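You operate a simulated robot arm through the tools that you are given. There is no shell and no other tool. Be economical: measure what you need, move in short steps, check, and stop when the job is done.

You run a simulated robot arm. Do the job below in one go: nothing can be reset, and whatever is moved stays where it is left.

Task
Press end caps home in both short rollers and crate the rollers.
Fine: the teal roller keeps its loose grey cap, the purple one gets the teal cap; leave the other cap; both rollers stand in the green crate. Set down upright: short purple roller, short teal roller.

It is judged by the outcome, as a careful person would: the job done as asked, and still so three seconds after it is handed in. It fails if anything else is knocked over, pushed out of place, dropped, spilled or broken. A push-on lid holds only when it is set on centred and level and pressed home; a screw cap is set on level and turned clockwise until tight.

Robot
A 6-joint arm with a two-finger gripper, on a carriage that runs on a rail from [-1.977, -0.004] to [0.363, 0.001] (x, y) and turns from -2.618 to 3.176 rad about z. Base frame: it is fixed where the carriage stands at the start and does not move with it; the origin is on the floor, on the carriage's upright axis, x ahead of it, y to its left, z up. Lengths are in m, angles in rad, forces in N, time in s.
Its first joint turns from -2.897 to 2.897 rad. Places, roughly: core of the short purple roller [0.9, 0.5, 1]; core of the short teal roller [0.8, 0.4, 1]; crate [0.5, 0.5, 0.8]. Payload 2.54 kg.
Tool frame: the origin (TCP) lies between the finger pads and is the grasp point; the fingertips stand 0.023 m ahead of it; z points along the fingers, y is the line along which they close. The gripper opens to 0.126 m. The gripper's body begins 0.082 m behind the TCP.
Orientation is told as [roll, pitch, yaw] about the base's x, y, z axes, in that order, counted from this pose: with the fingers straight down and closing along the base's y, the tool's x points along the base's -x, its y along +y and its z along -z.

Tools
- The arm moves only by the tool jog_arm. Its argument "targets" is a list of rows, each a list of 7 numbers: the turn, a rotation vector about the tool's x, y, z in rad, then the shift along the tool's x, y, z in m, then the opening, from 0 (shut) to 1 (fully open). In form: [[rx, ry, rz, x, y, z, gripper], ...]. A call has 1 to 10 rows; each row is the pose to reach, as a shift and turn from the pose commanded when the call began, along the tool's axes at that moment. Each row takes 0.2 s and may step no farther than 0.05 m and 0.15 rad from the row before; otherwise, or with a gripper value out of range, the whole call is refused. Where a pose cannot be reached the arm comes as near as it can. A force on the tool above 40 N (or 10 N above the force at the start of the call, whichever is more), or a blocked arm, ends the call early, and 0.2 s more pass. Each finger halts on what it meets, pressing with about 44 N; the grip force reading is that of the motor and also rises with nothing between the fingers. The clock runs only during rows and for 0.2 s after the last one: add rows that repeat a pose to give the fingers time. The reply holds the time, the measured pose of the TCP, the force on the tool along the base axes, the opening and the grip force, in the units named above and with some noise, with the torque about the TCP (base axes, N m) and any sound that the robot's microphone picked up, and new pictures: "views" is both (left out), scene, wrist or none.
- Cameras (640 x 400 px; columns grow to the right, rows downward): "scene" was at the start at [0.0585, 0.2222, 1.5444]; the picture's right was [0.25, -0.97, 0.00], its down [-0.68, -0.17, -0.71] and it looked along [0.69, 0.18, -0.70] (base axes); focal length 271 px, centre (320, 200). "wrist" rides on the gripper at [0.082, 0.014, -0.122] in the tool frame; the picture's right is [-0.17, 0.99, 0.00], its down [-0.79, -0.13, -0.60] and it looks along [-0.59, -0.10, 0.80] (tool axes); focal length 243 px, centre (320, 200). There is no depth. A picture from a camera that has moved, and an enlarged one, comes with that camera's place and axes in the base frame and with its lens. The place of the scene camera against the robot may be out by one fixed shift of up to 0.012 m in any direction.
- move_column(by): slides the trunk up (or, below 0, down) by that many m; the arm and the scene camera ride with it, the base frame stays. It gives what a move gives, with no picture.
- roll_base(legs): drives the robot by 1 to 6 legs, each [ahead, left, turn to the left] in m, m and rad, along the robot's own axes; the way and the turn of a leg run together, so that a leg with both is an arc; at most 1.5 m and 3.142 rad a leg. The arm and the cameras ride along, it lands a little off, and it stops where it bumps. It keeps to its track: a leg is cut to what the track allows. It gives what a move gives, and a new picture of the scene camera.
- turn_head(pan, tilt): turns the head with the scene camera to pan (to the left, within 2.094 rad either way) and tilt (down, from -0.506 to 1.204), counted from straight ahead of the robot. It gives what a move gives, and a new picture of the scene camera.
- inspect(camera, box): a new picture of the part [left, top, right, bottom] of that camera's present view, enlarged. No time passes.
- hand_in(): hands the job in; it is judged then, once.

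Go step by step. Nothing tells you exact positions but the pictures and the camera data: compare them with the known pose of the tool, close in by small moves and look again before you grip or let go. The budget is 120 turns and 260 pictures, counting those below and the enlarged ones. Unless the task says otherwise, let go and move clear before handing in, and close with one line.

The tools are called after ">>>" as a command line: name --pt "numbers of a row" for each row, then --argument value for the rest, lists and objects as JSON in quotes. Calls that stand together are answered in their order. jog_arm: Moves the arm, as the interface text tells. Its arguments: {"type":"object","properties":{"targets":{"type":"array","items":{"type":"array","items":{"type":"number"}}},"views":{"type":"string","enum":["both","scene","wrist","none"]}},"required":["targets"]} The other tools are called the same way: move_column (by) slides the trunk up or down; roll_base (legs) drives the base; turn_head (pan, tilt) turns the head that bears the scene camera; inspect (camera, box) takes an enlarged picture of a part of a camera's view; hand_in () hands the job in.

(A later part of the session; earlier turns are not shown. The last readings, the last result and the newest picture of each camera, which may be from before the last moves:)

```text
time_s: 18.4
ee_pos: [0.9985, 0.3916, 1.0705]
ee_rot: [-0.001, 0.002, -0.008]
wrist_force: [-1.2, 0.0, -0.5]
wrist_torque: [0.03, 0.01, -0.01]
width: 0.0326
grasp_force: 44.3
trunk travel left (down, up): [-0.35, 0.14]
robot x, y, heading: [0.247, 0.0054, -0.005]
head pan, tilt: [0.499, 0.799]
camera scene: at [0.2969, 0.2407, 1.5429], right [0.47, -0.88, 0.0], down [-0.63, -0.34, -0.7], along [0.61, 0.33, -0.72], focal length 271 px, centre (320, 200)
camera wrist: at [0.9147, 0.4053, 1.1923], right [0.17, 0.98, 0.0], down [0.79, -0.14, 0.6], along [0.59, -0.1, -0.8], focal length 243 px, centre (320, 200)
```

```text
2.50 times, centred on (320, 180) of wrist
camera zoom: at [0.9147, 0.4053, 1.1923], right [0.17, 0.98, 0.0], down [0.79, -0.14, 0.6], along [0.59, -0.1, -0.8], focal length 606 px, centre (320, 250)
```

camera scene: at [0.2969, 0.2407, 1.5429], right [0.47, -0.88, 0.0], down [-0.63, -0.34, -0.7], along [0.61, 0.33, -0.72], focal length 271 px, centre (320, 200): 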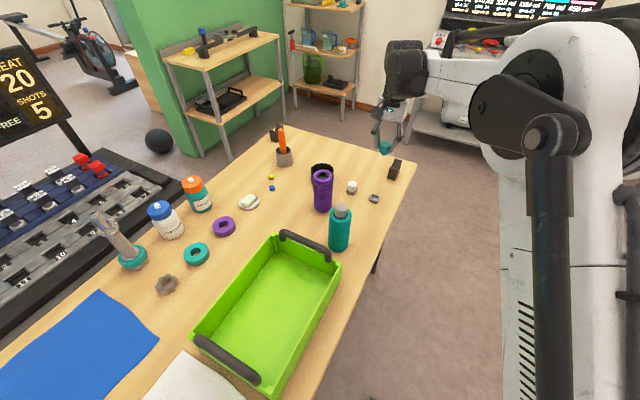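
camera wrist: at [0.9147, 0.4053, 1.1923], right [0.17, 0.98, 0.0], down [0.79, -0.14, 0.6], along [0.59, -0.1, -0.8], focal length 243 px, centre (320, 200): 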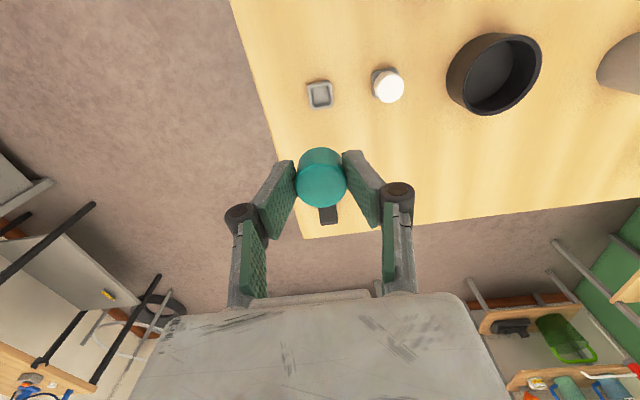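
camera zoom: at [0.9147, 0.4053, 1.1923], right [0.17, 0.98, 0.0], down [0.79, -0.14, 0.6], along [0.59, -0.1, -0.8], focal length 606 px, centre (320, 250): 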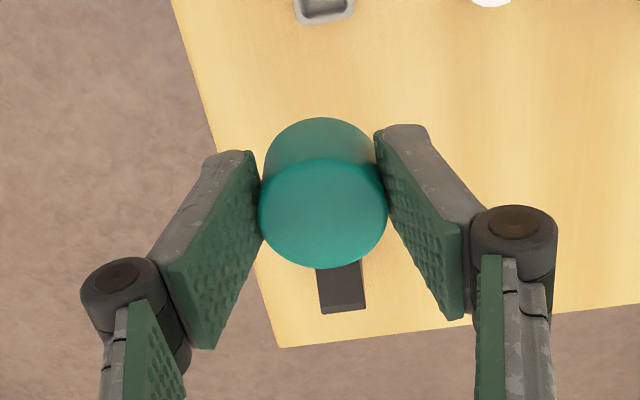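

The cap is held level and its stand stayed put. The purple top triangulates to about (0.879, 0.540, 0.972); I'll carry the cap above it and check alignment.

>>> jog_arm --pt "0 0 0 0.024 0.03 0 0.1" --pt "0 0 0 0.048 0.06 0 0.1" --pt "0 0 0 0.072 0.09 0 0.1" --pt "0 0 0 0.096 0.12 0 0.1" --pt "0 0 0 0.1207 0.1474 0 0.1" --pt "0 0 0 0.1207 0.1474 0.02 0.1" --pt "0 0 0 0.1207 0.1474 0.02 0.1" --views "both"

>>> inspect --camera "scene" --box '[280, 130, 370, 220]'

>>> inspect --camera "wrist" --box '[240, 80, 400, 240]'

```text
time_s: 20.0
ee_pos: [0.8784, 0.5406, 1.0488]
ee_rot: [0.0, 0.002, -0.007]
wrist_force: [0.7, 0.9, -0.6]
wrist_torque: [0.01, 0.02, 0.01]
width: 0.0323
grasp_force: 44.4
trunk travel left (down, up): [-0.35, 0.14]
robot x, y, heading: [0.2455, -0.0008, -0.009]
head pan, tilt: [0.499, 0.799]
camera scene: at [0.2974, 0.2408, 1.5429], right [0.47, -0.88, 0.0], down [-0.63, -0.34, -0.7], along [0.61, 0.33, -0.72], focal length 271 px, centre (320, 200)
camera wrist: at [0.7946, 0.5555, 1.1698], right [0.17, 0.98, 0.0], down [0.79, -0.14, 0.6], along [0.59, -0.1, -0.8], focal length 243 px, centre (320, 200)
```

scene: 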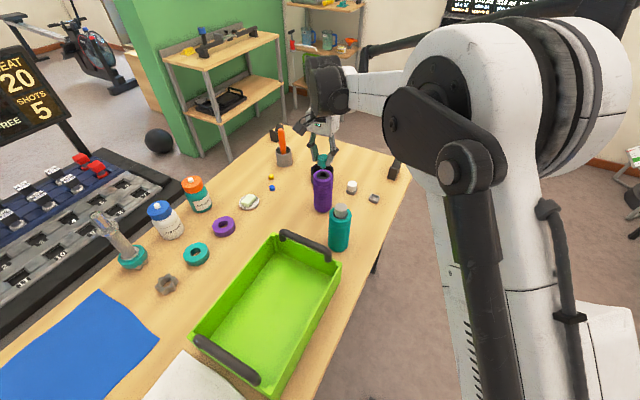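
wrist: 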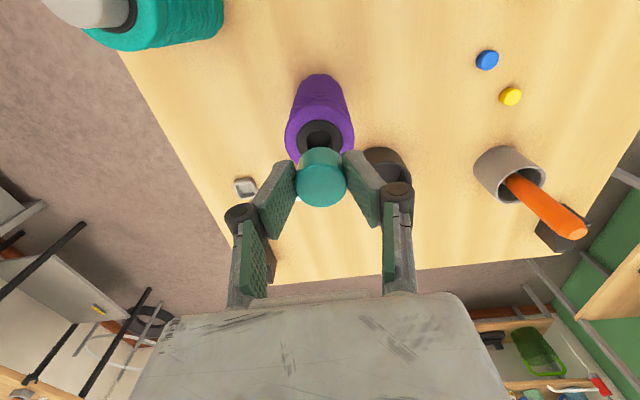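

```text
4.44 times, centred on (325, 175) of scene
camera zoom: at [0.2974, 0.2408, 1.5429], right [0.47, -0.88, 0.0], down [-0.63, -0.34, -0.7], along [0.61, 0.33, -0.72], focal length 1206 px, centre (298, 311)
```

zoom: 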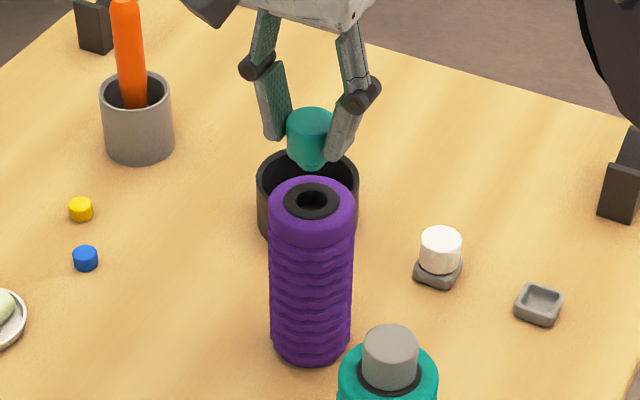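

```text
2.50 times, centred on (320, 160) of wrist
camera zoom: at [0.7946, 0.5555, 1.1698], right [0.17, 0.98, 0.0], down [0.79, -0.14, 0.6], along [0.59, -0.1, -0.8], focal length 606 px, centre (320, 300)
```

zoom: 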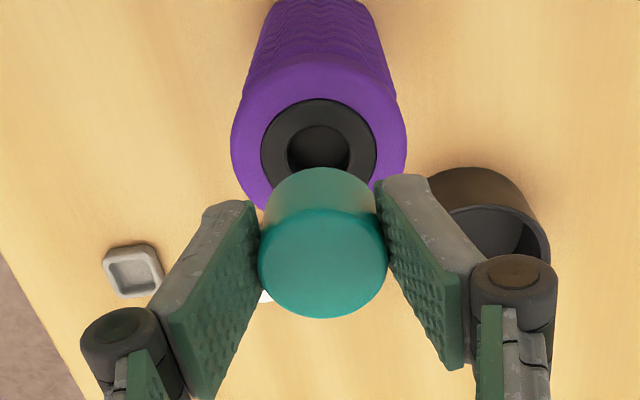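

The hole lies right under the held cap within about a millimetre. I'll lower until the plug is just above the core and re-check.

>>> jog_arm --pt "0 0 0 0 0 0.015 0.1" --pt "0 0 0 0 0 0.027 0.1" --pt "0 0 0 0 0 0.027 0.1" --views "none"

>>> inspect --camera "scene" --box '[300, 150, 350, 200]'

>>> inspect --camera "wrist" --box '[260, 100, 380, 220]'

```text
time_s: 20.8
ee_pos: [0.8796, 0.5417, 1.0216]
ee_rot: [-0.001, 0.001, -0.007]
wrist_force: [-0.6, -0.2, -0.2]
wrist_torque: [0.01, 0.03, 0.0]
width: 0.0322
grasp_force: 43.8
trunk travel left (down, up): [-0.35, 0.14]
robot x, y, heading: [0.24, 0.0043, -0.007]
head pan, tilt: [0.499, 0.799]
```

```text
8.00 times, centred on (325, 175) of scene
camera zoom: at [0.2971, 0.2408, 1.5429], right [0.47, -0.88, 0.0], down [-0.63, -0.34, -0.7], along [0.61, 0.33, -0.72], focal length 2170 px, centre (280, 400)
```

zoom: 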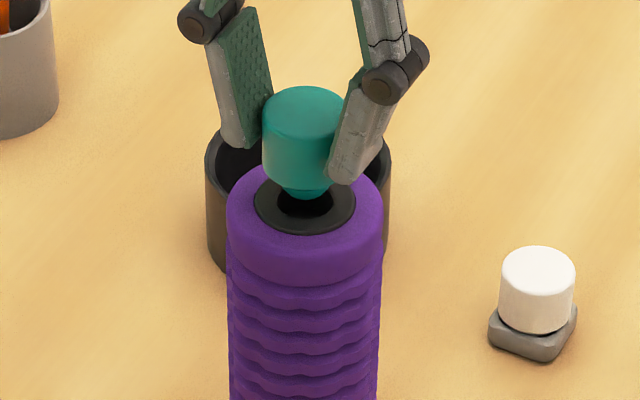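

```text
3.33 times, centred on (320, 160) of wrist
camera zoom: at [0.7958, 0.5553, 1.1432], right [0.17, 0.98, 0.0], down [0.79, -0.14, 0.6], along [0.59, -0.1, -0.8], focal length 809 px, centre (320, 333)
```

zoom: 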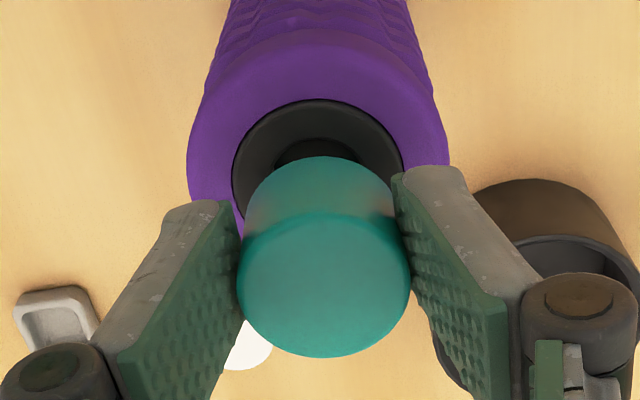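

Comparing both views, the cap sits about (+1.8, +1.2) mm off the hole; I'll correct that and press down slowly while still gripping it level.

>>> jog_arm --pt "0 0 0 0.0017 -0.0012 0 0.1" --pt "0 0 0 0.0017 -0.0012 0.003 0.1" --pt "0 0 0 0.0017 -0.0012 0.006 0.1" --pt "0 0 0 0.0017 -0.0012 0.009 0.1" --pt "0 0 0 0.0017 -0.0012 0.011 0.1" --pt "0 0 0 0.0017 -0.0012 0.011 0.1" --views "none"

>>> inspect --camera "scene" --box '[300, 150, 350, 200]'

>>> inspect --camera "wrist" --box '[260, 100, 380, 220]'

```text
time_s: 22.2
ee_pos: [0.8761, 0.5399, 1.0117]
ee_rot: [-0.001, -0.001, -0.008]
wrist_force: [-0.1, -1.1, 0.6]
wrist_torque: [0.01, -0.02, -0.04]
width: 0.0324
grasp_force: 43.9
trunk travel left (down, up): [-0.35, 0.14]
robot x, y, heading: [0.248, 0.0009, -0.006]
head pan, tilt: [0.499, 0.799]
```

```text
8.00 times, centred on (325, 175) of scene
camera zoom: at [0.2971, 0.2407, 1.5429], right [0.47, -0.88, 0.0], down [-0.63, -0.34, -0.7], along [0.61, 0.33, -0.72], focal length 2170 px, centre (280, 400)
```

zoom: 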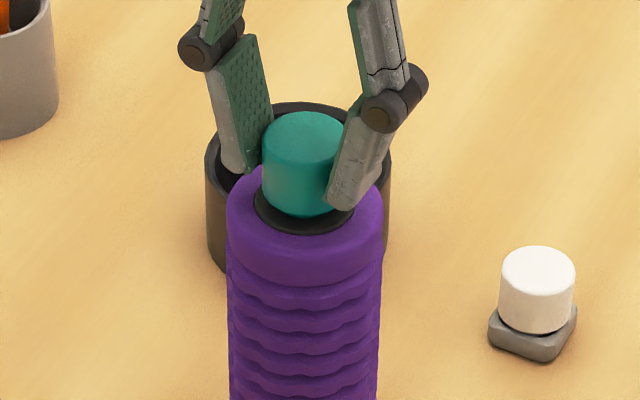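

```text
3.33 times, centred on (320, 160) of wrist
camera zoom: at [0.7933, 0.554, 1.1327], right [0.17, 0.98, 0.0], down [0.79, -0.14, 0.6], along [0.59, -0.1, -0.8], focal length 809 px, centre (320, 333)
```

zoom: 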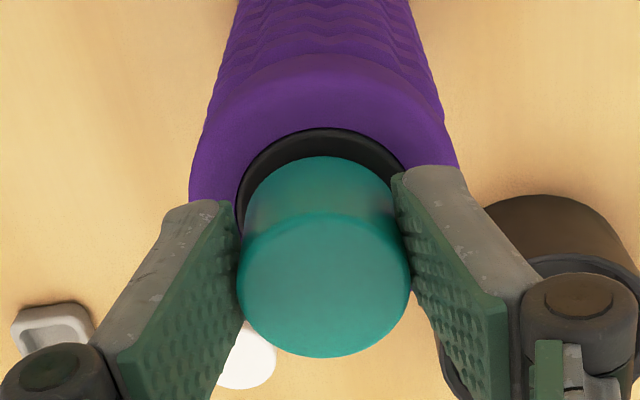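

The cap is centred over the core with no contact force yet. Continuing down.

>>> jog_arm --pt "0 0 0 0 0 0.002 0.1" --pt "0 0 0 0 0 0.004 0.1" --pt "0 0 0 0 0 0.006 0.1" --pt "0 0 0 0 0 0.008 0.1" --pt "0 0 0 0 0 0.01 0.1" --pt "0 0 0 0 0 0.012 0.1" --pt "0 0 0 0 0 0.014 0.1" --views "none"

>>> inspect --camera "scene" --box '[300, 150, 350, 200]'

>>> inspect --camera "wrist" --box '[260, 100, 380, 220]'

```text
time_s: 23.4
ee_pos: [0.8766, 0.5383, 1.006]
ee_rot: [0.002, -0.004, -0.006]
wrist_force: [3.6, 1.8, 24.5]
wrist_torque: [0.02, -0.23, 0.0]
width: 0.0321
grasp_force: 43.6
trunk travel left (down, up): [-0.35, 0.14]
robot x, y, heading: [0.2466, -0.0008, -0.01]
head pan, tilt: [0.499, 0.799]
stopped in row 5: the force on the tool passed its limit at 43 N (the readings are from after the stop); the commanded pose is now the measured one
```

```text
8.00 times, centred on (325, 175) of scene
camera zoom: at [0.2959, 0.2396, 1.5432], right [0.47, -0.88, 0.0], down [-0.63, -0.34, -0.7], along [0.62, 0.33, -0.72], focal length 2170 px, centre (280, 400)
```

zoom: 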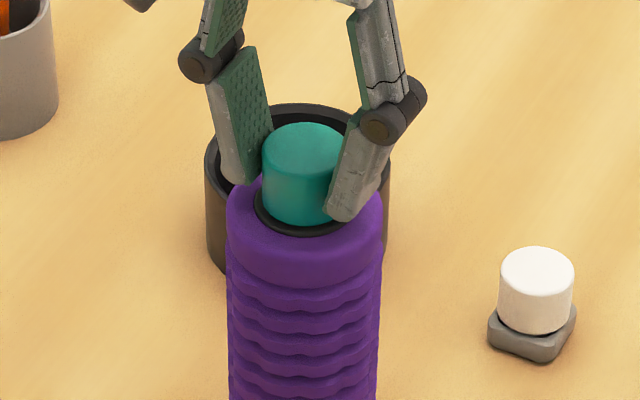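

```text
3.33 times, centred on (320, 160) of wrist
camera zoom: at [0.7925, 0.5533, 1.1275], right [0.17, 0.98, 0.0], down [0.79, -0.14, 0.6], along [0.59, -0.1, -0.8], focal length 809 px, centre (320, 333)
```

zoom: 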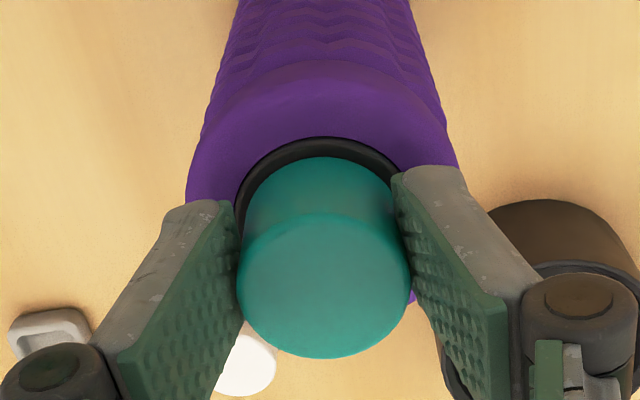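

The plug is engaged with the cap at the loose height (same as the grey one before pressing). I'll release, rise, and press its top with shut fingers.

>>> jog_arm --pt "0 0 0 0 0 0 0.2" --pt "0 0 0 0 0 0 0.35" --pt "0 0 0 0 0 0 0.5" --pt "0 0 0 0 0 -0.02 0.5" --pt "0 0 0 0 0 -0.05 0.5" --pt "0 0 0 0 0 -0.05 0.2" --pt "0 0 0 0 0 -0.05 0" --pt "0 0 0 0 0 -0.05 0" --pt "0 0 0 0 0 -0.05 0" --views "none"

>>> inspect --camera "scene" --box '[300, 150, 350, 200]'

>>> inspect --camera "wrist" --box '[260, 100, 380, 220]'

```text
time_s: 25.4
ee_pos: [0.8774, 0.5409, 1.054]
ee_rot: [0.001, 0.0, -0.008]
wrist_force: [0.5, -0.2, 0.1]
wrist_torque: [-0.05, 0.02, -0.01]
width: 0.0
grasp_force: 28.4
trunk travel left (down, up): [-0.35, 0.14]
robot x, y, heading: [0.2466, -0.0056, -0.005]
head pan, tilt: [0.499, 0.799]
```

```text
8.00 times, centred on (325, 175) of scene
camera zoom: at [0.2971, 0.2407, 1.5429], right [0.47, -0.88, 0.0], down [-0.63, -0.34, -0.7], along [0.61, 0.33, -0.72], focal length 2170 px, centre (280, 400)
```

zoom: 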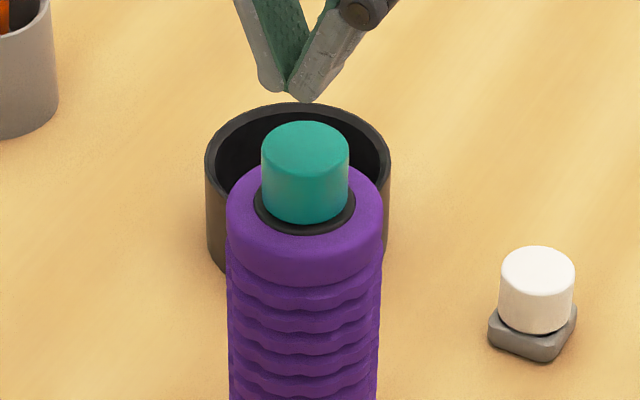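

```text
3.33 times, centred on (320, 160) of wrist
camera zoom: at [0.7934, 0.554, 1.1763], right [0.17, 0.98, 0.0], down [0.79, -0.14, 0.6], along [0.59, -0.1, -0.8], focal length 809 px, centre (320, 333)
```

zoom: 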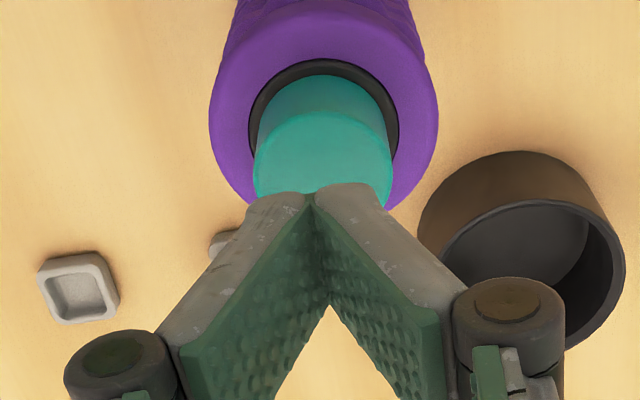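

The cap is level and centred on the core. Now pressing from above with shut fingers.

>>> jog_arm --pt "0 0 0 0 -0.001 0.012 0" --pt "0 0 0 0 -0.001 0.022 0" --pt "0 0 0 0 -0.001 0.027 0" --pt "0 0 0 0 -0.001 0.03 0" --pt "0 0 0 0 -0.001 0.033 0" --pt "0 0 0 0 -0.001 0.036 0" --pt "0 0 0 0 -0.001 0.039 0" --pt "0 0 0 0 -0.001 0.042 0" --pt "0 0 0 0 -0.001 0.045 0" --views "none"

>>> inspect --camera "scene" --box '[300, 150, 350, 200]'

```text
time_s: 27.1
ee_pos: [0.8773, 0.5387, 1.018]
ee_rot: [0.004, -0.003, -0.007]
wrist_force: [1.8, 0.9, 30.0]
wrist_torque: [0.03, -0.07, 0.0]
width: 0.0061
grasp_force: 28.2
trunk travel left (down, up): [-0.35, 0.14]
robot x, y, heading: [0.2489, 0.0024, -0.007]
head pan, tilt: [0.499, 0.799]
stopped in row 8: the force on the tool passed its limit at 44 N (the readings are from after the stop); the commanded pose is now the measured one
```

```text
8.00 times, centred on (325, 175) of scene
camera zoom: at [0.2955, 0.2392, 1.5434], right [0.47, -0.88, 0.0], down [-0.63, -0.34, -0.7], along [0.62, 0.33, -0.72], focal length 2170 px, centre (280, 400)
```

zoom: 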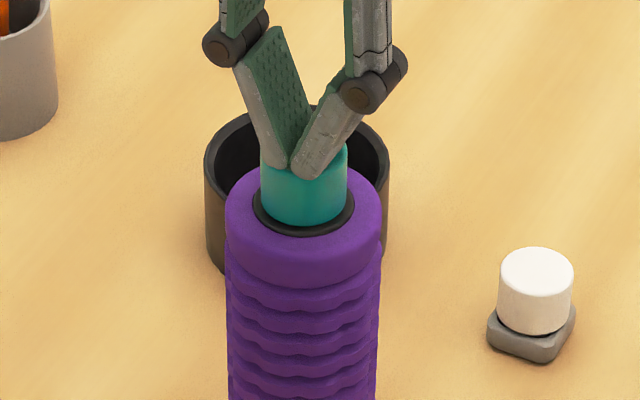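

Stopped at the same height as the grey cap's seated stop (1.018). One more press, then lift and compare.

>>> jog_arm --pt "0 0 0 0 0 0.002 0" --pt "0 0 0 0 0 0.004 0" --pt "0 0 0 0 0 0.006 0" --views "none"

>>> jog_arm --pt "0 0 0 0 0 -0.04 0" --pt "0 0 0 0 0 -0.08 0" --pt "0 0 0 0 0 -0.12 0" --pt "0 0 0 -0.03 0 -0.15 0" --views "none"

>>> inspect --camera "scene" --box '[300, 150, 350, 200]'

>>> inspect --camera "scene" --box '[310, 190, 370, 250]'

```text
time_s: 27.4
ee_pos: [0.8769, 0.5385, 1.018]
ee_rot: [0.003, -0.006, -0.007]
wrist_force: [0.3, 0.4, 28.9]
wrist_torque: [0.0, -0.04, 0.02]
width: 0.0058
grasp_force: 28.3
trunk travel left (down, up): [-0.35, 0.14]
robot x, y, heading: [0.2434, -0.0016, -0.008]
head pan, tilt: [0.499, 0.799]
stopped in row 1: the force on the tool passed its limit at 43 N (the readings are from after the stop); the commanded pose is now the measured one
```

```text
time_s: 28.4
ee_pos: [0.9078, 0.5404, 1.1659]
ee_rot: [0.001, -0.003, -0.006]
wrist_force: [-0.1, -0.4, 0.0]
wrist_torque: [-0.01, -0.01, -0.01]
width: 0.0
grasp_force: 28.5
trunk travel left (down, up): [-0.35, 0.14]
robot x, y, heading: [0.2466, 0.0019, -0.006]
head pan, tilt: [0.499, 0.799]
```

```text
8.00 times, centred on (325, 175) of scene
camera zoom: at [0.297, 0.2404, 1.5429], right [0.47, -0.88, 0.0], down [-0.63, -0.34, -0.7], along [0.61, 0.33, -0.72], focal length 2170 px, centre (280, 400)
```

zoom: 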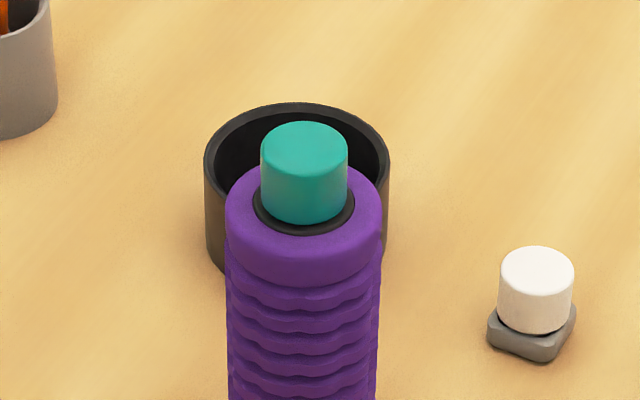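

```text
6.67 times, centred on (340, 220) of scene
camera zoom: at [0.297, 0.2404, 1.5429], right [0.47, -0.88, 0.0], down [-0.63, -0.34, -0.7], along [0.61, 0.33, -0.72], focal length 1808 px, centre (187, 67)
```

zoom: 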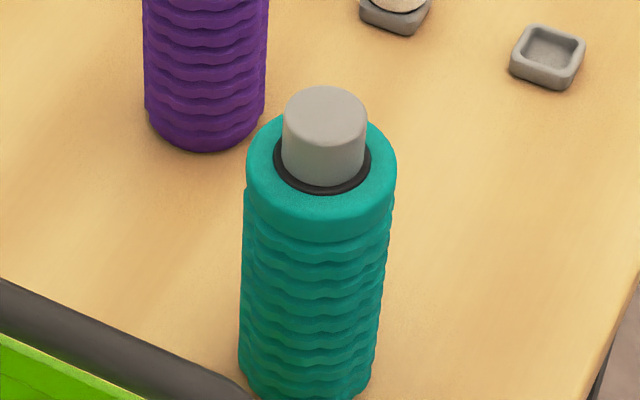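

Both caps are seated alike and level. Next I look at the crate from above with the wrist camera to pick the standing spots.

>>> jog_arm --pt "0 0 0 0.0 0 -0.045 0.2" --pt "0 0 0 0.04 -0.005 -0.07 0.5" --pt "0 0 0 0.085 -0.01 -0.08 1" --pt "0 0 0 0.13 -0.02 -0.08 1" --pt "0 0 0 0.175 -0.03 -0.09 1" --pt "0 0 0 0.22 -0.04 -0.1 1" --pt "0 0 0 0.265 -0.05 -0.11 1" --pt "0 0 0 0.31 -0.06 -0.12 1" --pt "0 0 0 0.355 -0.07 -0.13 1" --pt "0 0 0 0.4 -0.07 -0.14 1" --views "wrist"

>>> turn_head --pan 0.65 --tilt 0.95

```text
time_s: 30.6
ee_pos: [0.6408, 0.4173, 1.2972]
ee_rot: [-0.001, -0.003, -0.217]
wrist_force: [-0.1, 1.4, -0.7]
wrist_torque: [-0.12, 0.06, 0.0]
width: 0.1259
grasp_force: 0.1
trunk travel left (down, up): [-0.35, 0.14]
robot x, y, heading: [0.2426, 0.001, -0.006]
head pan, tilt: [0.499, 0.799]
stopped in row 10: the arm was blocked; the commanded pose is now the measured one
camera wrist: at [0.5609, 0.4483, 1.4187], right [0.38, 0.93, 0.0], down [0.74, -0.3, 0.6], along [0.56, -0.22, -0.8], focal length 243 px, centre (320, 200)
```

wrist: 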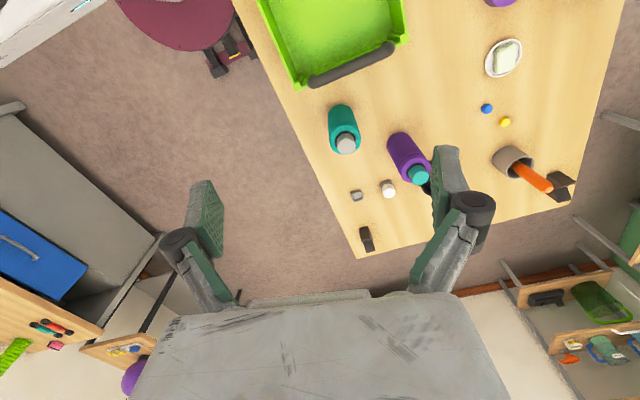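

```text
time_s: 31.2
ee_pos: [0.6379, 0.4143, 1.2991]
ee_rot: [0.003, -0.003, -0.216]
wrist_force: [0.0, -0.3, -0.4]
wrist_torque: [-0.01, -0.04, 0.01]
width: 0.126
grasp_force: 0.1
trunk travel left (down, up): [-0.35, 0.14]
robot x, y, heading: [0.244, 0.0008, -0.007]
head pan, tilt: [0.649, 0.949]
camera scene: at [0.3126, 0.2198, 1.5585], right [0.19, -0.98, 0.0], down [-0.57, -0.11, -0.82], along [0.8, 0.16, -0.58], focal length 271 px, centre (320, 200)
```

scene: 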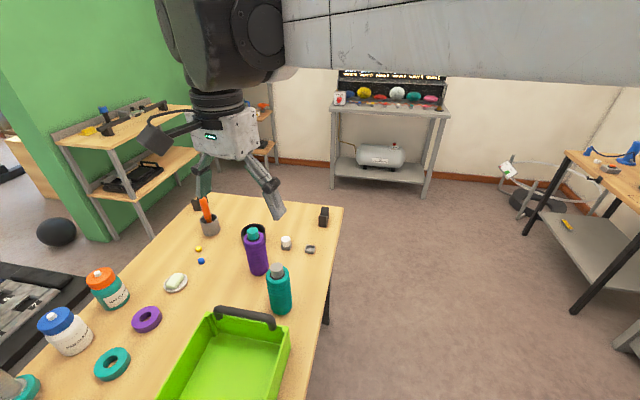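

The arm was blocked, apparently folding near the head, and it twisted. I'll move it forward and restore the yaw, then check the head again.

>>> jog_arm --pt "0 0 0 -0.04 0 0 1" --pt "0 0 -0.05 -0.08 0 0.01 1" --pt "0 0 -0.13 -0.12 0.0 0.02 1" --pt "0 0 -0.21 -0.12 0.0 0.04 1" --views "none"

>>> turn_head --pan 0.65 --tilt 0.95

```text
time_s: 32.2
ee_pos: [0.7536, 0.3877, 1.2604]
ee_rot: [0.002, -0.003, 0.0]
wrist_force: [0.1, -0.3, 0.5]
wrist_torque: [0.06, 0.03, 0.01]
width: 0.1261
grasp_force: 0.0
trunk travel left (down, up): [-0.35, 0.14]
robot x, y, heading: [0.2447, 0.001, -0.006]
head pan, tilt: [0.649, 0.949]
```

```text
time_s: 32.9
ee_pos: [0.7527, 0.3877, 1.2592]
ee_rot: [0.002, -0.003, -0.004]
wrist_force: [0.0, -0.3, -0.5]
wrist_torque: [-0.02, 0.0, -0.05]
width: 0.1261
grasp_force: 0.1
trunk travel left (down, up): [-0.35, 0.14]
robot x, y, heading: [0.2481, -0.0007, -0.006]
head pan, tilt: [0.649, 0.949]
camera scene: at [0.2846, 0.2462, 1.5313], right [0.6, -0.8, 0.0], down [-0.65, -0.49, -0.58], along [0.47, 0.35, -0.81], focal length 271 px, centre (320, 200)
```

scene: 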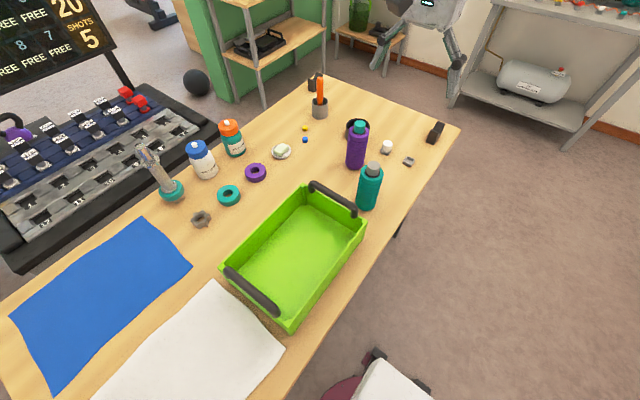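

The head is fine again; the elbow needs room on that side, so for crating I'll roll the base back and reach farther out. Now a close look at the crate.

>>> inspect --camera "scene" --box '[210, 150, 390, 340]'

```text
2.11 times, centred on (300, 245) of scene
camera zoom: at [0.2846, 0.2462, 1.5313], right [0.6, -0.8, 0.0], down [-0.65, -0.49, -0.58], along [0.47, 0.35, -0.81], focal length 571 px, centre (362, 105)
```

zoom: 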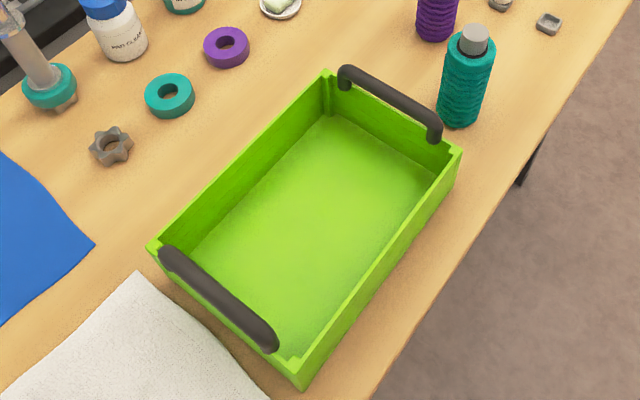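

Crate interior reads roughly x 0.365–0.638, y 0.38–0.57, rim ≈0.93, floor ≈0.84. I'll stand teal at (0.57, 0.475) and purple at (0.45, 0.475). First, over the teal roller with open fingers.

>>> jog_arm --pt "0 0 0 0 0.018 0.03 0.9" --pt "0 0 0 0 0.0365 0.06 0.85" --pt "0 0 0 0 0.0365 0.105 0.85" --pt "0 0 0 0 0.0365 0.15 0.85" --pt "0 0 0 0 0.0365 0.195 0.85" --pt "0 0 0 0 0.0365 0.235 0.85" --pt "0 0 0 0 0.0365 0.235 0.85" --views "both"

>>> inspect --camera "scene" --box '[310, 100, 430, 220]'

```text
time_s: 34.5
ee_pos: [0.7536, 0.4256, 1.024]
ee_rot: [0.001, -0.004, -0.002]
wrist_force: [-0.1, 0.6, 0.0]
wrist_torque: [-0.03, 0.02, 0.01]
width: 0.1068
grasp_force: 0.0
trunk travel left (down, up): [-0.35, 0.14]
robot x, y, heading: [0.2439, -0.0005, -0.012]
head pan, tilt: [0.649, 0.949]
camera scene: at [0.2848, 0.2465, 1.5313], right [0.6, -0.8, 0.0], down [-0.65, -0.49, -0.58], along [0.47, 0.35, -0.81], focal length 271 px, centre (320, 200)
camera wrist: at [0.6692, 0.4398, 1.1454], right [0.17, 0.99, 0.0], down [0.79, -0.14, 0.6], along [0.59, -0.1, -0.8], focal length 243 px, centre (320, 200)
```

scene: 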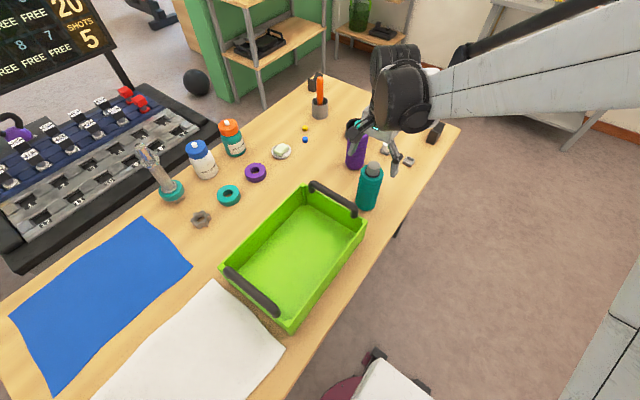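
wrist: 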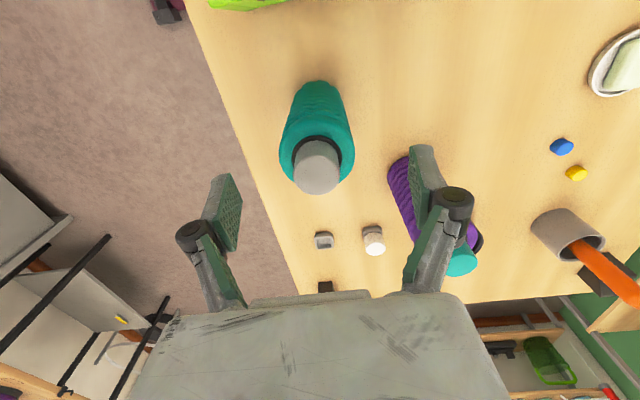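

```text
3.33 times, centred on (370, 160) of scene
camera zoom: at [0.2848, 0.2465, 1.5313], right [0.6, -0.8, 0.0], down [-0.65, -0.49, -0.58], along [0.47, 0.35, -0.81], focal length 904 px, centre (153, 333)
```

zoom: 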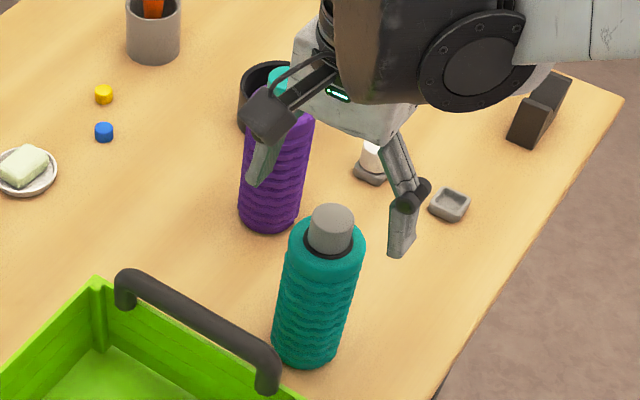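

The teal roller is well centred between the fingers and nothing is close by. I'll descend to grip height (TCP ≈0.945) and close.

>>> jog_arm --pt "0 0 0 -0.0015 -0.001 0.03 0.85" --pt "0 0 0 -0.0015 -0.001 0.06 0.85" --pt "0 0 0 -0.0015 -0.001 0.079 0.85" --pt "0 0 0 -0.0015 -0.001 0.079 0.7" --pt "0 0 0 -0.0015 -0.001 0.079 0.6" --pt "0 0 0 -0.0015 -0.001 0.079 0.5" --pt "0 0 0 -0.0015 -0.001 0.079 0.4" --pt "0 0 0 -0.0015 -0.001 0.079 0.35" --pt "0 0 0 -0.0015 -0.001 0.079 0.35" --views "both"

>>> inspect --camera "scene" --box '[310, 100, 430, 220]'

```text
time_s: 36.5
ee_pos: [0.7536, 0.4251, 0.9466]
ee_rot: [0.003, -0.004, -0.001]
wrist_force: [1.1, -1.9, 1.1]
wrist_torque: [-0.15, -0.02, -0.02]
width: 0.0622
grasp_force: 43.9
trunk travel left (down, up): [-0.35, 0.14]
robot x, y, heading: [0.2431, -0.001, -0.005]
head pan, tilt: [0.649, 0.949]
camera scene: at [0.2844, 0.2459, 1.5314], right [0.6, -0.8, 0.0], down [-0.65, -0.49, -0.58], along [0.47, 0.35, -0.81], focal length 271 px, centre (320, 200)
camera wrist: at [0.6695, 0.4385, 1.0676], right [0.17, 0.99, 0.0], down [0.79, -0.14, 0.6], along [0.59, -0.1, -0.8], focal length 243 px, centre (320, 200)
```

scene: 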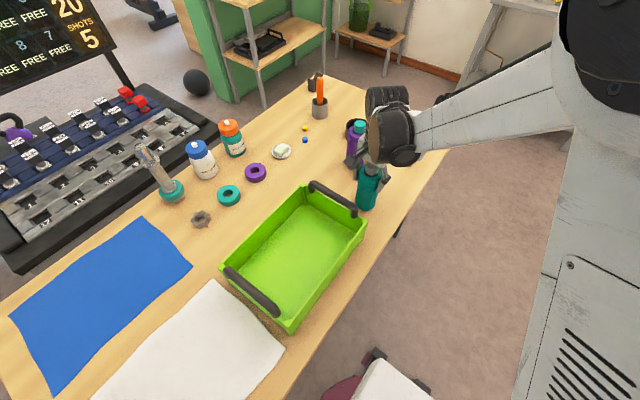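
wrist: 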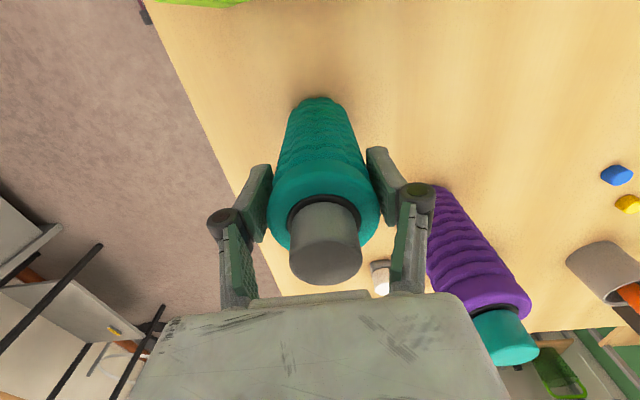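

```text
3.33 times, centred on (370, 160) of scene
camera zoom: at [0.2844, 0.2459, 1.5314], right [0.6, -0.8, 0.0], down [-0.65, -0.49, -0.58], along [0.47, 0.35, -0.81], focal length 904 px, centre (153, 333)
```

zoom: 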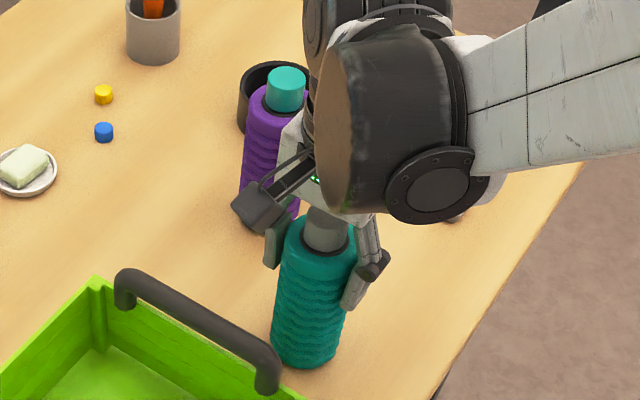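

Gripped at 62 mm. I'll lift straight up 0.2 m, then roll the base back.

>>> jog_arm --pt "0 0 0 0 0 -0.02 0.35" --pt "0 0 0 0 0 -0.06 0.35" --pt "0 0 0 0 0 -0.105 0.35" --pt "0 0 0 0 0 -0.15 0.35" --pt "0 0 0 0 0 -0.19 0.35" --pt "0 0 0 0 0 -0.19 0.35" --views "both"

```text
time_s: 37.9
ee_pos: [0.7546, 0.4241, 1.1346]
ee_rot: [0.001, -0.004, -0.002]
wrist_force: [0.5, 0.3, -2.0]
wrist_torque: [0.03, 0.0, -0.02]
width: 0.0623
grasp_force: 44.2
trunk travel left (down, up): [-0.35, 0.14]
robot x, y, heading: [0.2442, 0.0017, -0.012]
head pan, tilt: [0.649, 0.949]
camera scene: at [0.2844, 0.2459, 1.5313], right [0.6, -0.8, 0.0], down [-0.65, -0.49, -0.58], along [0.47, 0.35, -0.81], focal length 271 px, centre (320, 200)
camera wrist: at [0.6703, 0.4377, 1.2567], right [0.17, 0.99, 0.0], down [0.79, -0.14, 0.6], along [0.59, -0.1, -0.8], focal length 243 px, centre (320, 200)
```

scene: 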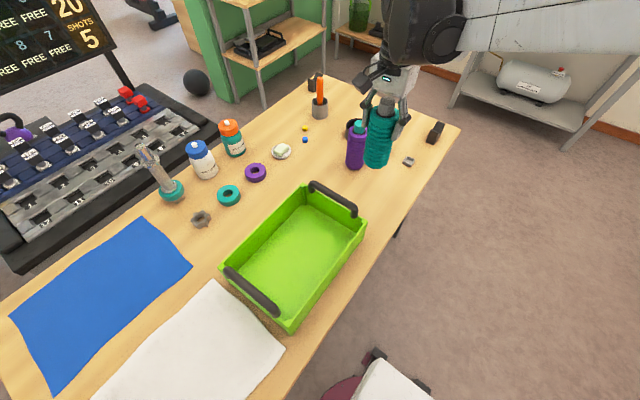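
wrist: 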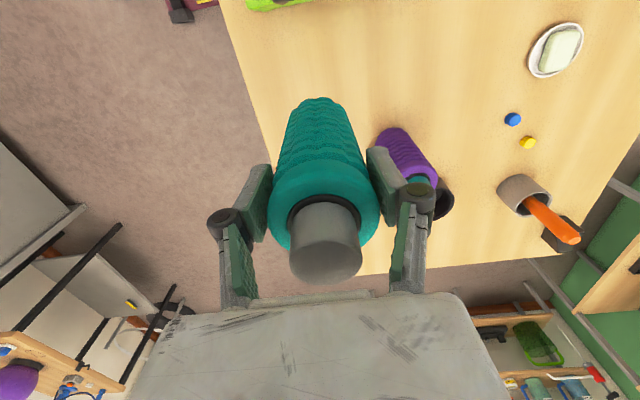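

The roller is lifted clear. Rolling back 0.185 m keeps the same arm posture and brings it over the crate at x ≈0.57.

>>> roll_base --legs '[[-0.185, 0, 0]]'

```text
time_s: 39.4
ee_pos: [0.5646, 0.4245, 1.1349]
ee_rot: [0.001, -0.003, -0.002]
wrist_force: [0.4, 0.2, -1.3]
wrist_torque: [0.02, -0.02, -0.03]
width: 0.0621
grasp_force: 43.8
trunk travel left (down, up): [-0.35, 0.14]
robot x, y, heading: [0.0517, -0.0023, -0.004]
head pan, tilt: [0.649, 0.949]
camera scene: at [0.0957, 0.2458, 1.5314], right [0.6, -0.8, 0.0], down [-0.65, -0.49, -0.58], along [0.47, 0.35, -0.81], focal length 271 px, centre (320, 200)
```

scene: 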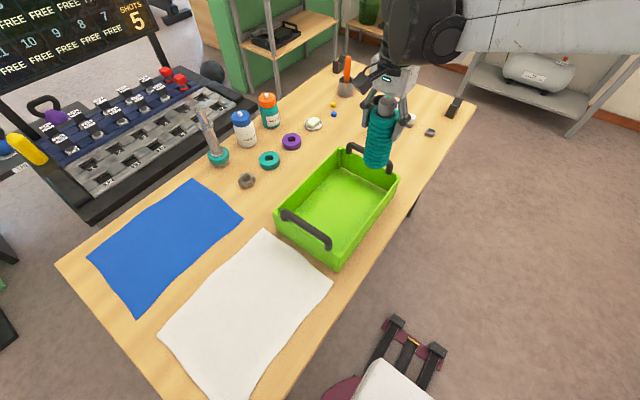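

Now I shift left to y ≈0.475 and lower to just above the rim for a check.

>>> jog_arm --pt "0 0 0 0 0.025 0 0.35" --pt "0 0 0 0 0.05 0 0.35" --pt "0 0 0 0 0.05 0.04 0.35" --pt "0 0 0 0 0.05 0.065 0.35" --pt "0 0 0 0 0.05 0.065 0.35" --views "both"

>>> inspect --camera "scene" --box '[260, 80, 420, 280]'

```text
time_s: 40.6
ee_pos: [0.5656, 0.4738, 1.0679]
ee_rot: [-0.001, -0.003, -0.002]
wrist_force: [0.1, -0.9, -1.2]
wrist_torque: [-0.01, 0.01, -0.01]
width: 0.0623
grasp_force: 43.9
trunk travel left (down, up): [-0.35, 0.14]
robot x, y, heading: [0.0572, 0.0026, -0.008]
head pan, tilt: [0.649, 0.949]
camera scene: at [0.096, 0.2461, 1.5313], right [0.6, -0.8, 0.0], down [-0.65, -0.49, -0.58], along [0.47, 0.35, -0.81], focal length 271 px, centre (320, 200)
camera wrist: at [0.4813, 0.4877, 1.1897], right [0.17, 0.99, 0.0], down [0.79, -0.14, 0.6], along [0.59, -0.1, -0.8], focal length 243 px, centre (320, 200)
```

scene: 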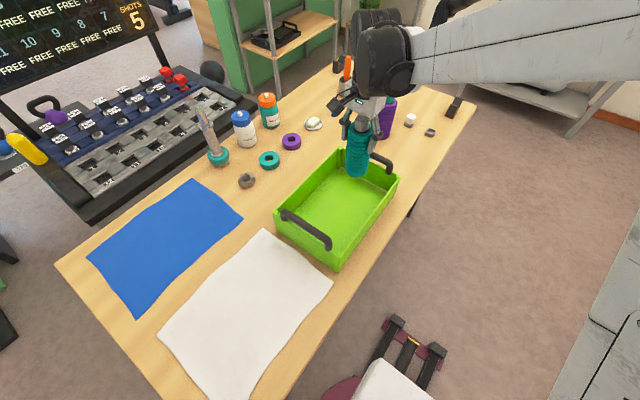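
wrist: 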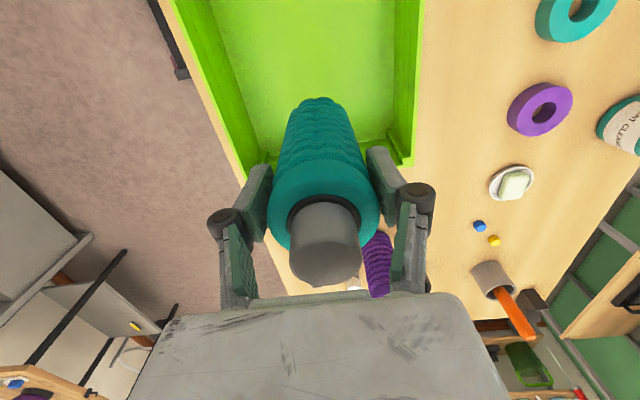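

```text
2.00 times, centred on (340, 180) of scene
camera zoom: at [0.096, 0.2461, 1.5313], right [0.6, -0.8, 0.0], down [-0.65, -0.49, -0.58], along [0.47, 0.35, -0.81], focal length 542 px, centre (280, 240)
```

zoom: 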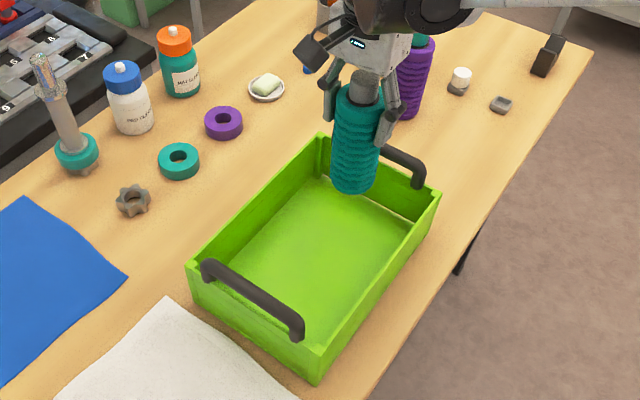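

The roller has clear room to all walls. I'll lower it into the crate, slowing near the floor.

>>> jog_arm --pt "0 0 0 0.006 0.001 0.02 0.35" --pt "0 0 0 0.006 0.001 0.05 0.35" --pt "0 0 0 0.006 0.001 0.08 0.35" --pt "0 0 0 0.006 0.001 0.096 0.35" --pt "0 0 0 0.006 0.001 0.1 0.35" --pt "0 0 0 0.006 0.001 0.1 0.35" --views "none"

>>> inspect --camera "scene" --box '[260, 80, 420, 280]'

```text
time_s: 42.0
ee_pos: [0.5602, 0.4754, 0.97]
ee_rot: [0.0, -0.002, -0.003]
wrist_force: [-0.4, 0.4, -2.4]
wrist_torque: [0.0, -0.04, -0.01]
width: 0.0626
grasp_force: 44.0
trunk travel left (down, up): [-0.35, 0.14]
robot x, y, heading: [0.0547, 0.0042, -0.011]
head pan, tilt: [0.649, 0.949]
```

```text
2.00 times, centred on (340, 180) of scene
camera zoom: at [0.0959, 0.2459, 1.5313], right [0.6, -0.8, 0.0], down [-0.65, -0.49, -0.58], along [0.47, 0.35, -0.81], focal length 542 px, centre (280, 240)
```

zoom: 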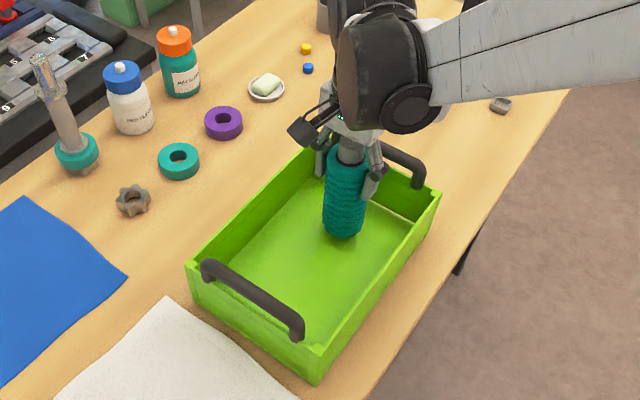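

Still just above the floor. Creeping down 2 mm at a time until contact shows.

>>> jog_arm --pt "0 0 0 0 0 0.002 0.35" --pt "0 0 0 0 0 0.004 0.35" --pt "0 0 0 0 0 0.006 0.35" --pt "0 0 0 0 0 0.008 0.35" --pt "0 0 0 0 0 0.01 0.35" --views "none"

```text
time_s: 43.2
ee_pos: [0.5609, 0.4755, 0.9601]
ee_rot: [0.002, -0.004, -0.002]
wrist_force: [0.2, -0.6, -2.2]
wrist_torque: [-0.02, 0.02, 0.02]
width: 0.0624
grasp_force: 43.4
trunk travel left (down, up): [-0.35, 0.14]
robot x, y, heading: [0.0575, 0.0045, -0.009]
head pan, tilt: [0.649, 0.949]
```

>>> jog_arm --pt "0 0 0 0 0 0.002 0.35" --pt "0 0 0 0 0 0.004 0.35" --pt "0 0 0 0 0 0.006 0.35" --pt "0 0 0 0 0 0.008 0.35" --pt "0 0 0 0 0 0.01 0.35" --views "none"

>>> inspect --camera "scene" --box '[310, 120, 390, 220]'

```text
time_s: 44.4
ee_pos: [0.5609, 0.4757, 0.9503]
ee_rot: [0.003, -0.005, -0.002]
wrist_force: [3.7, 3.1, 21.9]
wrist_torque: [1.16, -0.51, -0.1]
width: 0.0628
grasp_force: 43.7
trunk travel left (down, up): [-0.35, 0.14]
robot x, y, heading: [0.0586, -0.0054, -0.003]
head pan, tilt: [0.649, 0.949]
```

```text
4.00 times, centred on (350, 170) of scene
camera zoom: at [0.0951, 0.245, 1.5319], right [0.6, -0.8, 0.0], down [-0.65, -0.49, -0.58], along [0.47, 0.35, -0.81], focal length 1085 px, centre (200, 320)
```

zoom: 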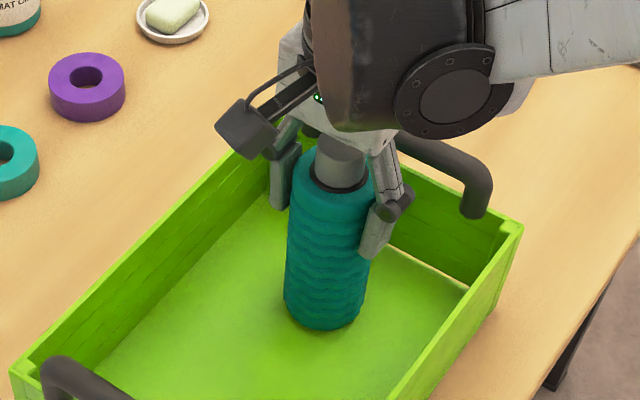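

The roller stands on the crate floor (22 N). I'll ease up 1 mm, open, and rise clear.

>>> jog_arm --pt "0 0 0 0 0 -0.001 0.35" --pt "0 0 0 0 0 -0.001 0.5" --pt "0 0 0 0 0 -0.001 0.65" --pt "0 0 0 0 0 -0.001 0.75" --pt "0 0 0 0 0 -0.001 0.75" --pt "0 0 0 0 0 -0.03 0.75" --pt "0 0 0 0 0 -0.07 0.75" --pt "0 0 0 0 0 -0.11 0.75" --pt "0 0 0 0 0 -0.155 0.75" --pt "0 0 0 0 0 -0.2 0.75" --views "both"

>>> inspect --camera "scene" --box '[260, 80, 420, 280]'

```text
time_s: 46.6
ee_pos: [0.5587, 0.4739, 1.1526]
ee_rot: [0.002, -0.003, -0.003]
wrist_force: [-0.5, -0.1, 1.0]
wrist_torque: [-0.02, 0.0, 0.01]
width: 0.0948
grasp_force: 0.1
trunk travel left (down, up): [-0.35, 0.14]
robot x, y, heading: [0.0587, -0.0004, -0.005]
head pan, tilt: [0.649, 0.949]
camera scene: at [0.0957, 0.2457, 1.5314], right [0.6, -0.8, 0.0], down [-0.65, -0.49, -0.58], along [0.47, 0.35, -0.81], focal length 271 px, centre (320, 200)
camera wrist: at [0.4748, 0.4876, 1.2743], right [0.17, 0.99, 0.0], down [0.79, -0.14, 0.6], along [0.59, -0.1, -0.8], focal length 243 px, centre (320, 200)
```

scene: 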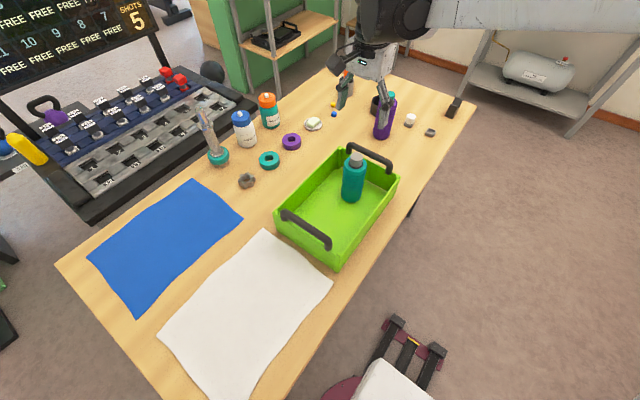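
wrist: 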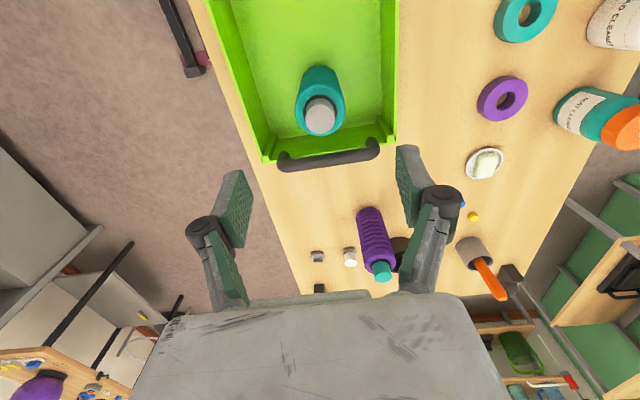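

```text
2.00 times, centred on (340, 180) of scene
camera zoom: at [0.0957, 0.2457, 1.5314], right [0.6, -0.8, 0.0], down [-0.65, -0.49, -0.58], along [0.47, 0.35, -0.81], focal length 542 px, centre (280, 240)
```

zoom: 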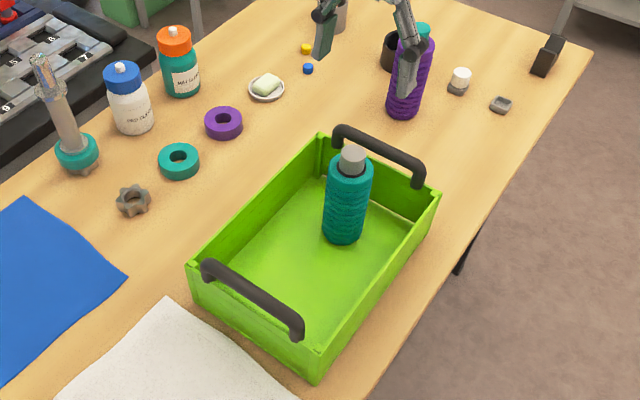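

Teal stands upright in the crate. Next I roll forward 0.25 m for the purple roller.

>>> roll_base --legs '[[0.25, 0, 0]]'

```text
time_s: 48.4
ee_pos: [0.8115, 0.4744, 1.1519]
ee_rot: [0.002, -0.004, -0.006]
wrist_force: [1.0, 0.0, 0.7]
wrist_torque: [0.01, 0.02, 0.01]
width: 0.0946
grasp_force: 0.0
trunk travel left (down, up): [-0.35, 0.14]
robot x, y, heading: [0.3051, 0.0019, -0.008]
head pan, tilt: [0.649, 0.949]
camera scene: at [0.3465, 0.2462, 1.5313], right [0.6, -0.8, 0.0], down [-0.65, -0.48, -0.58], along [0.47, 0.35, -0.81], focal length 271 px, centre (320, 200)
```

scene: 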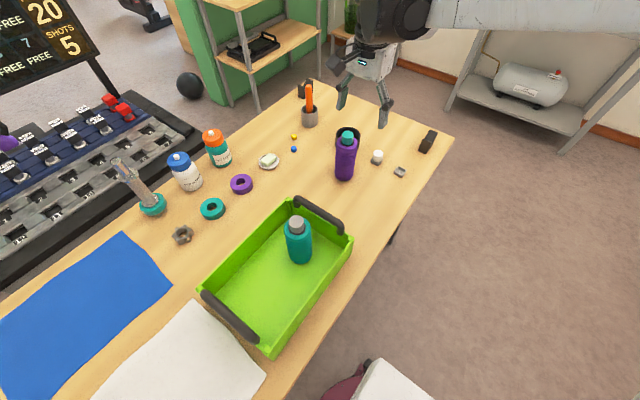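

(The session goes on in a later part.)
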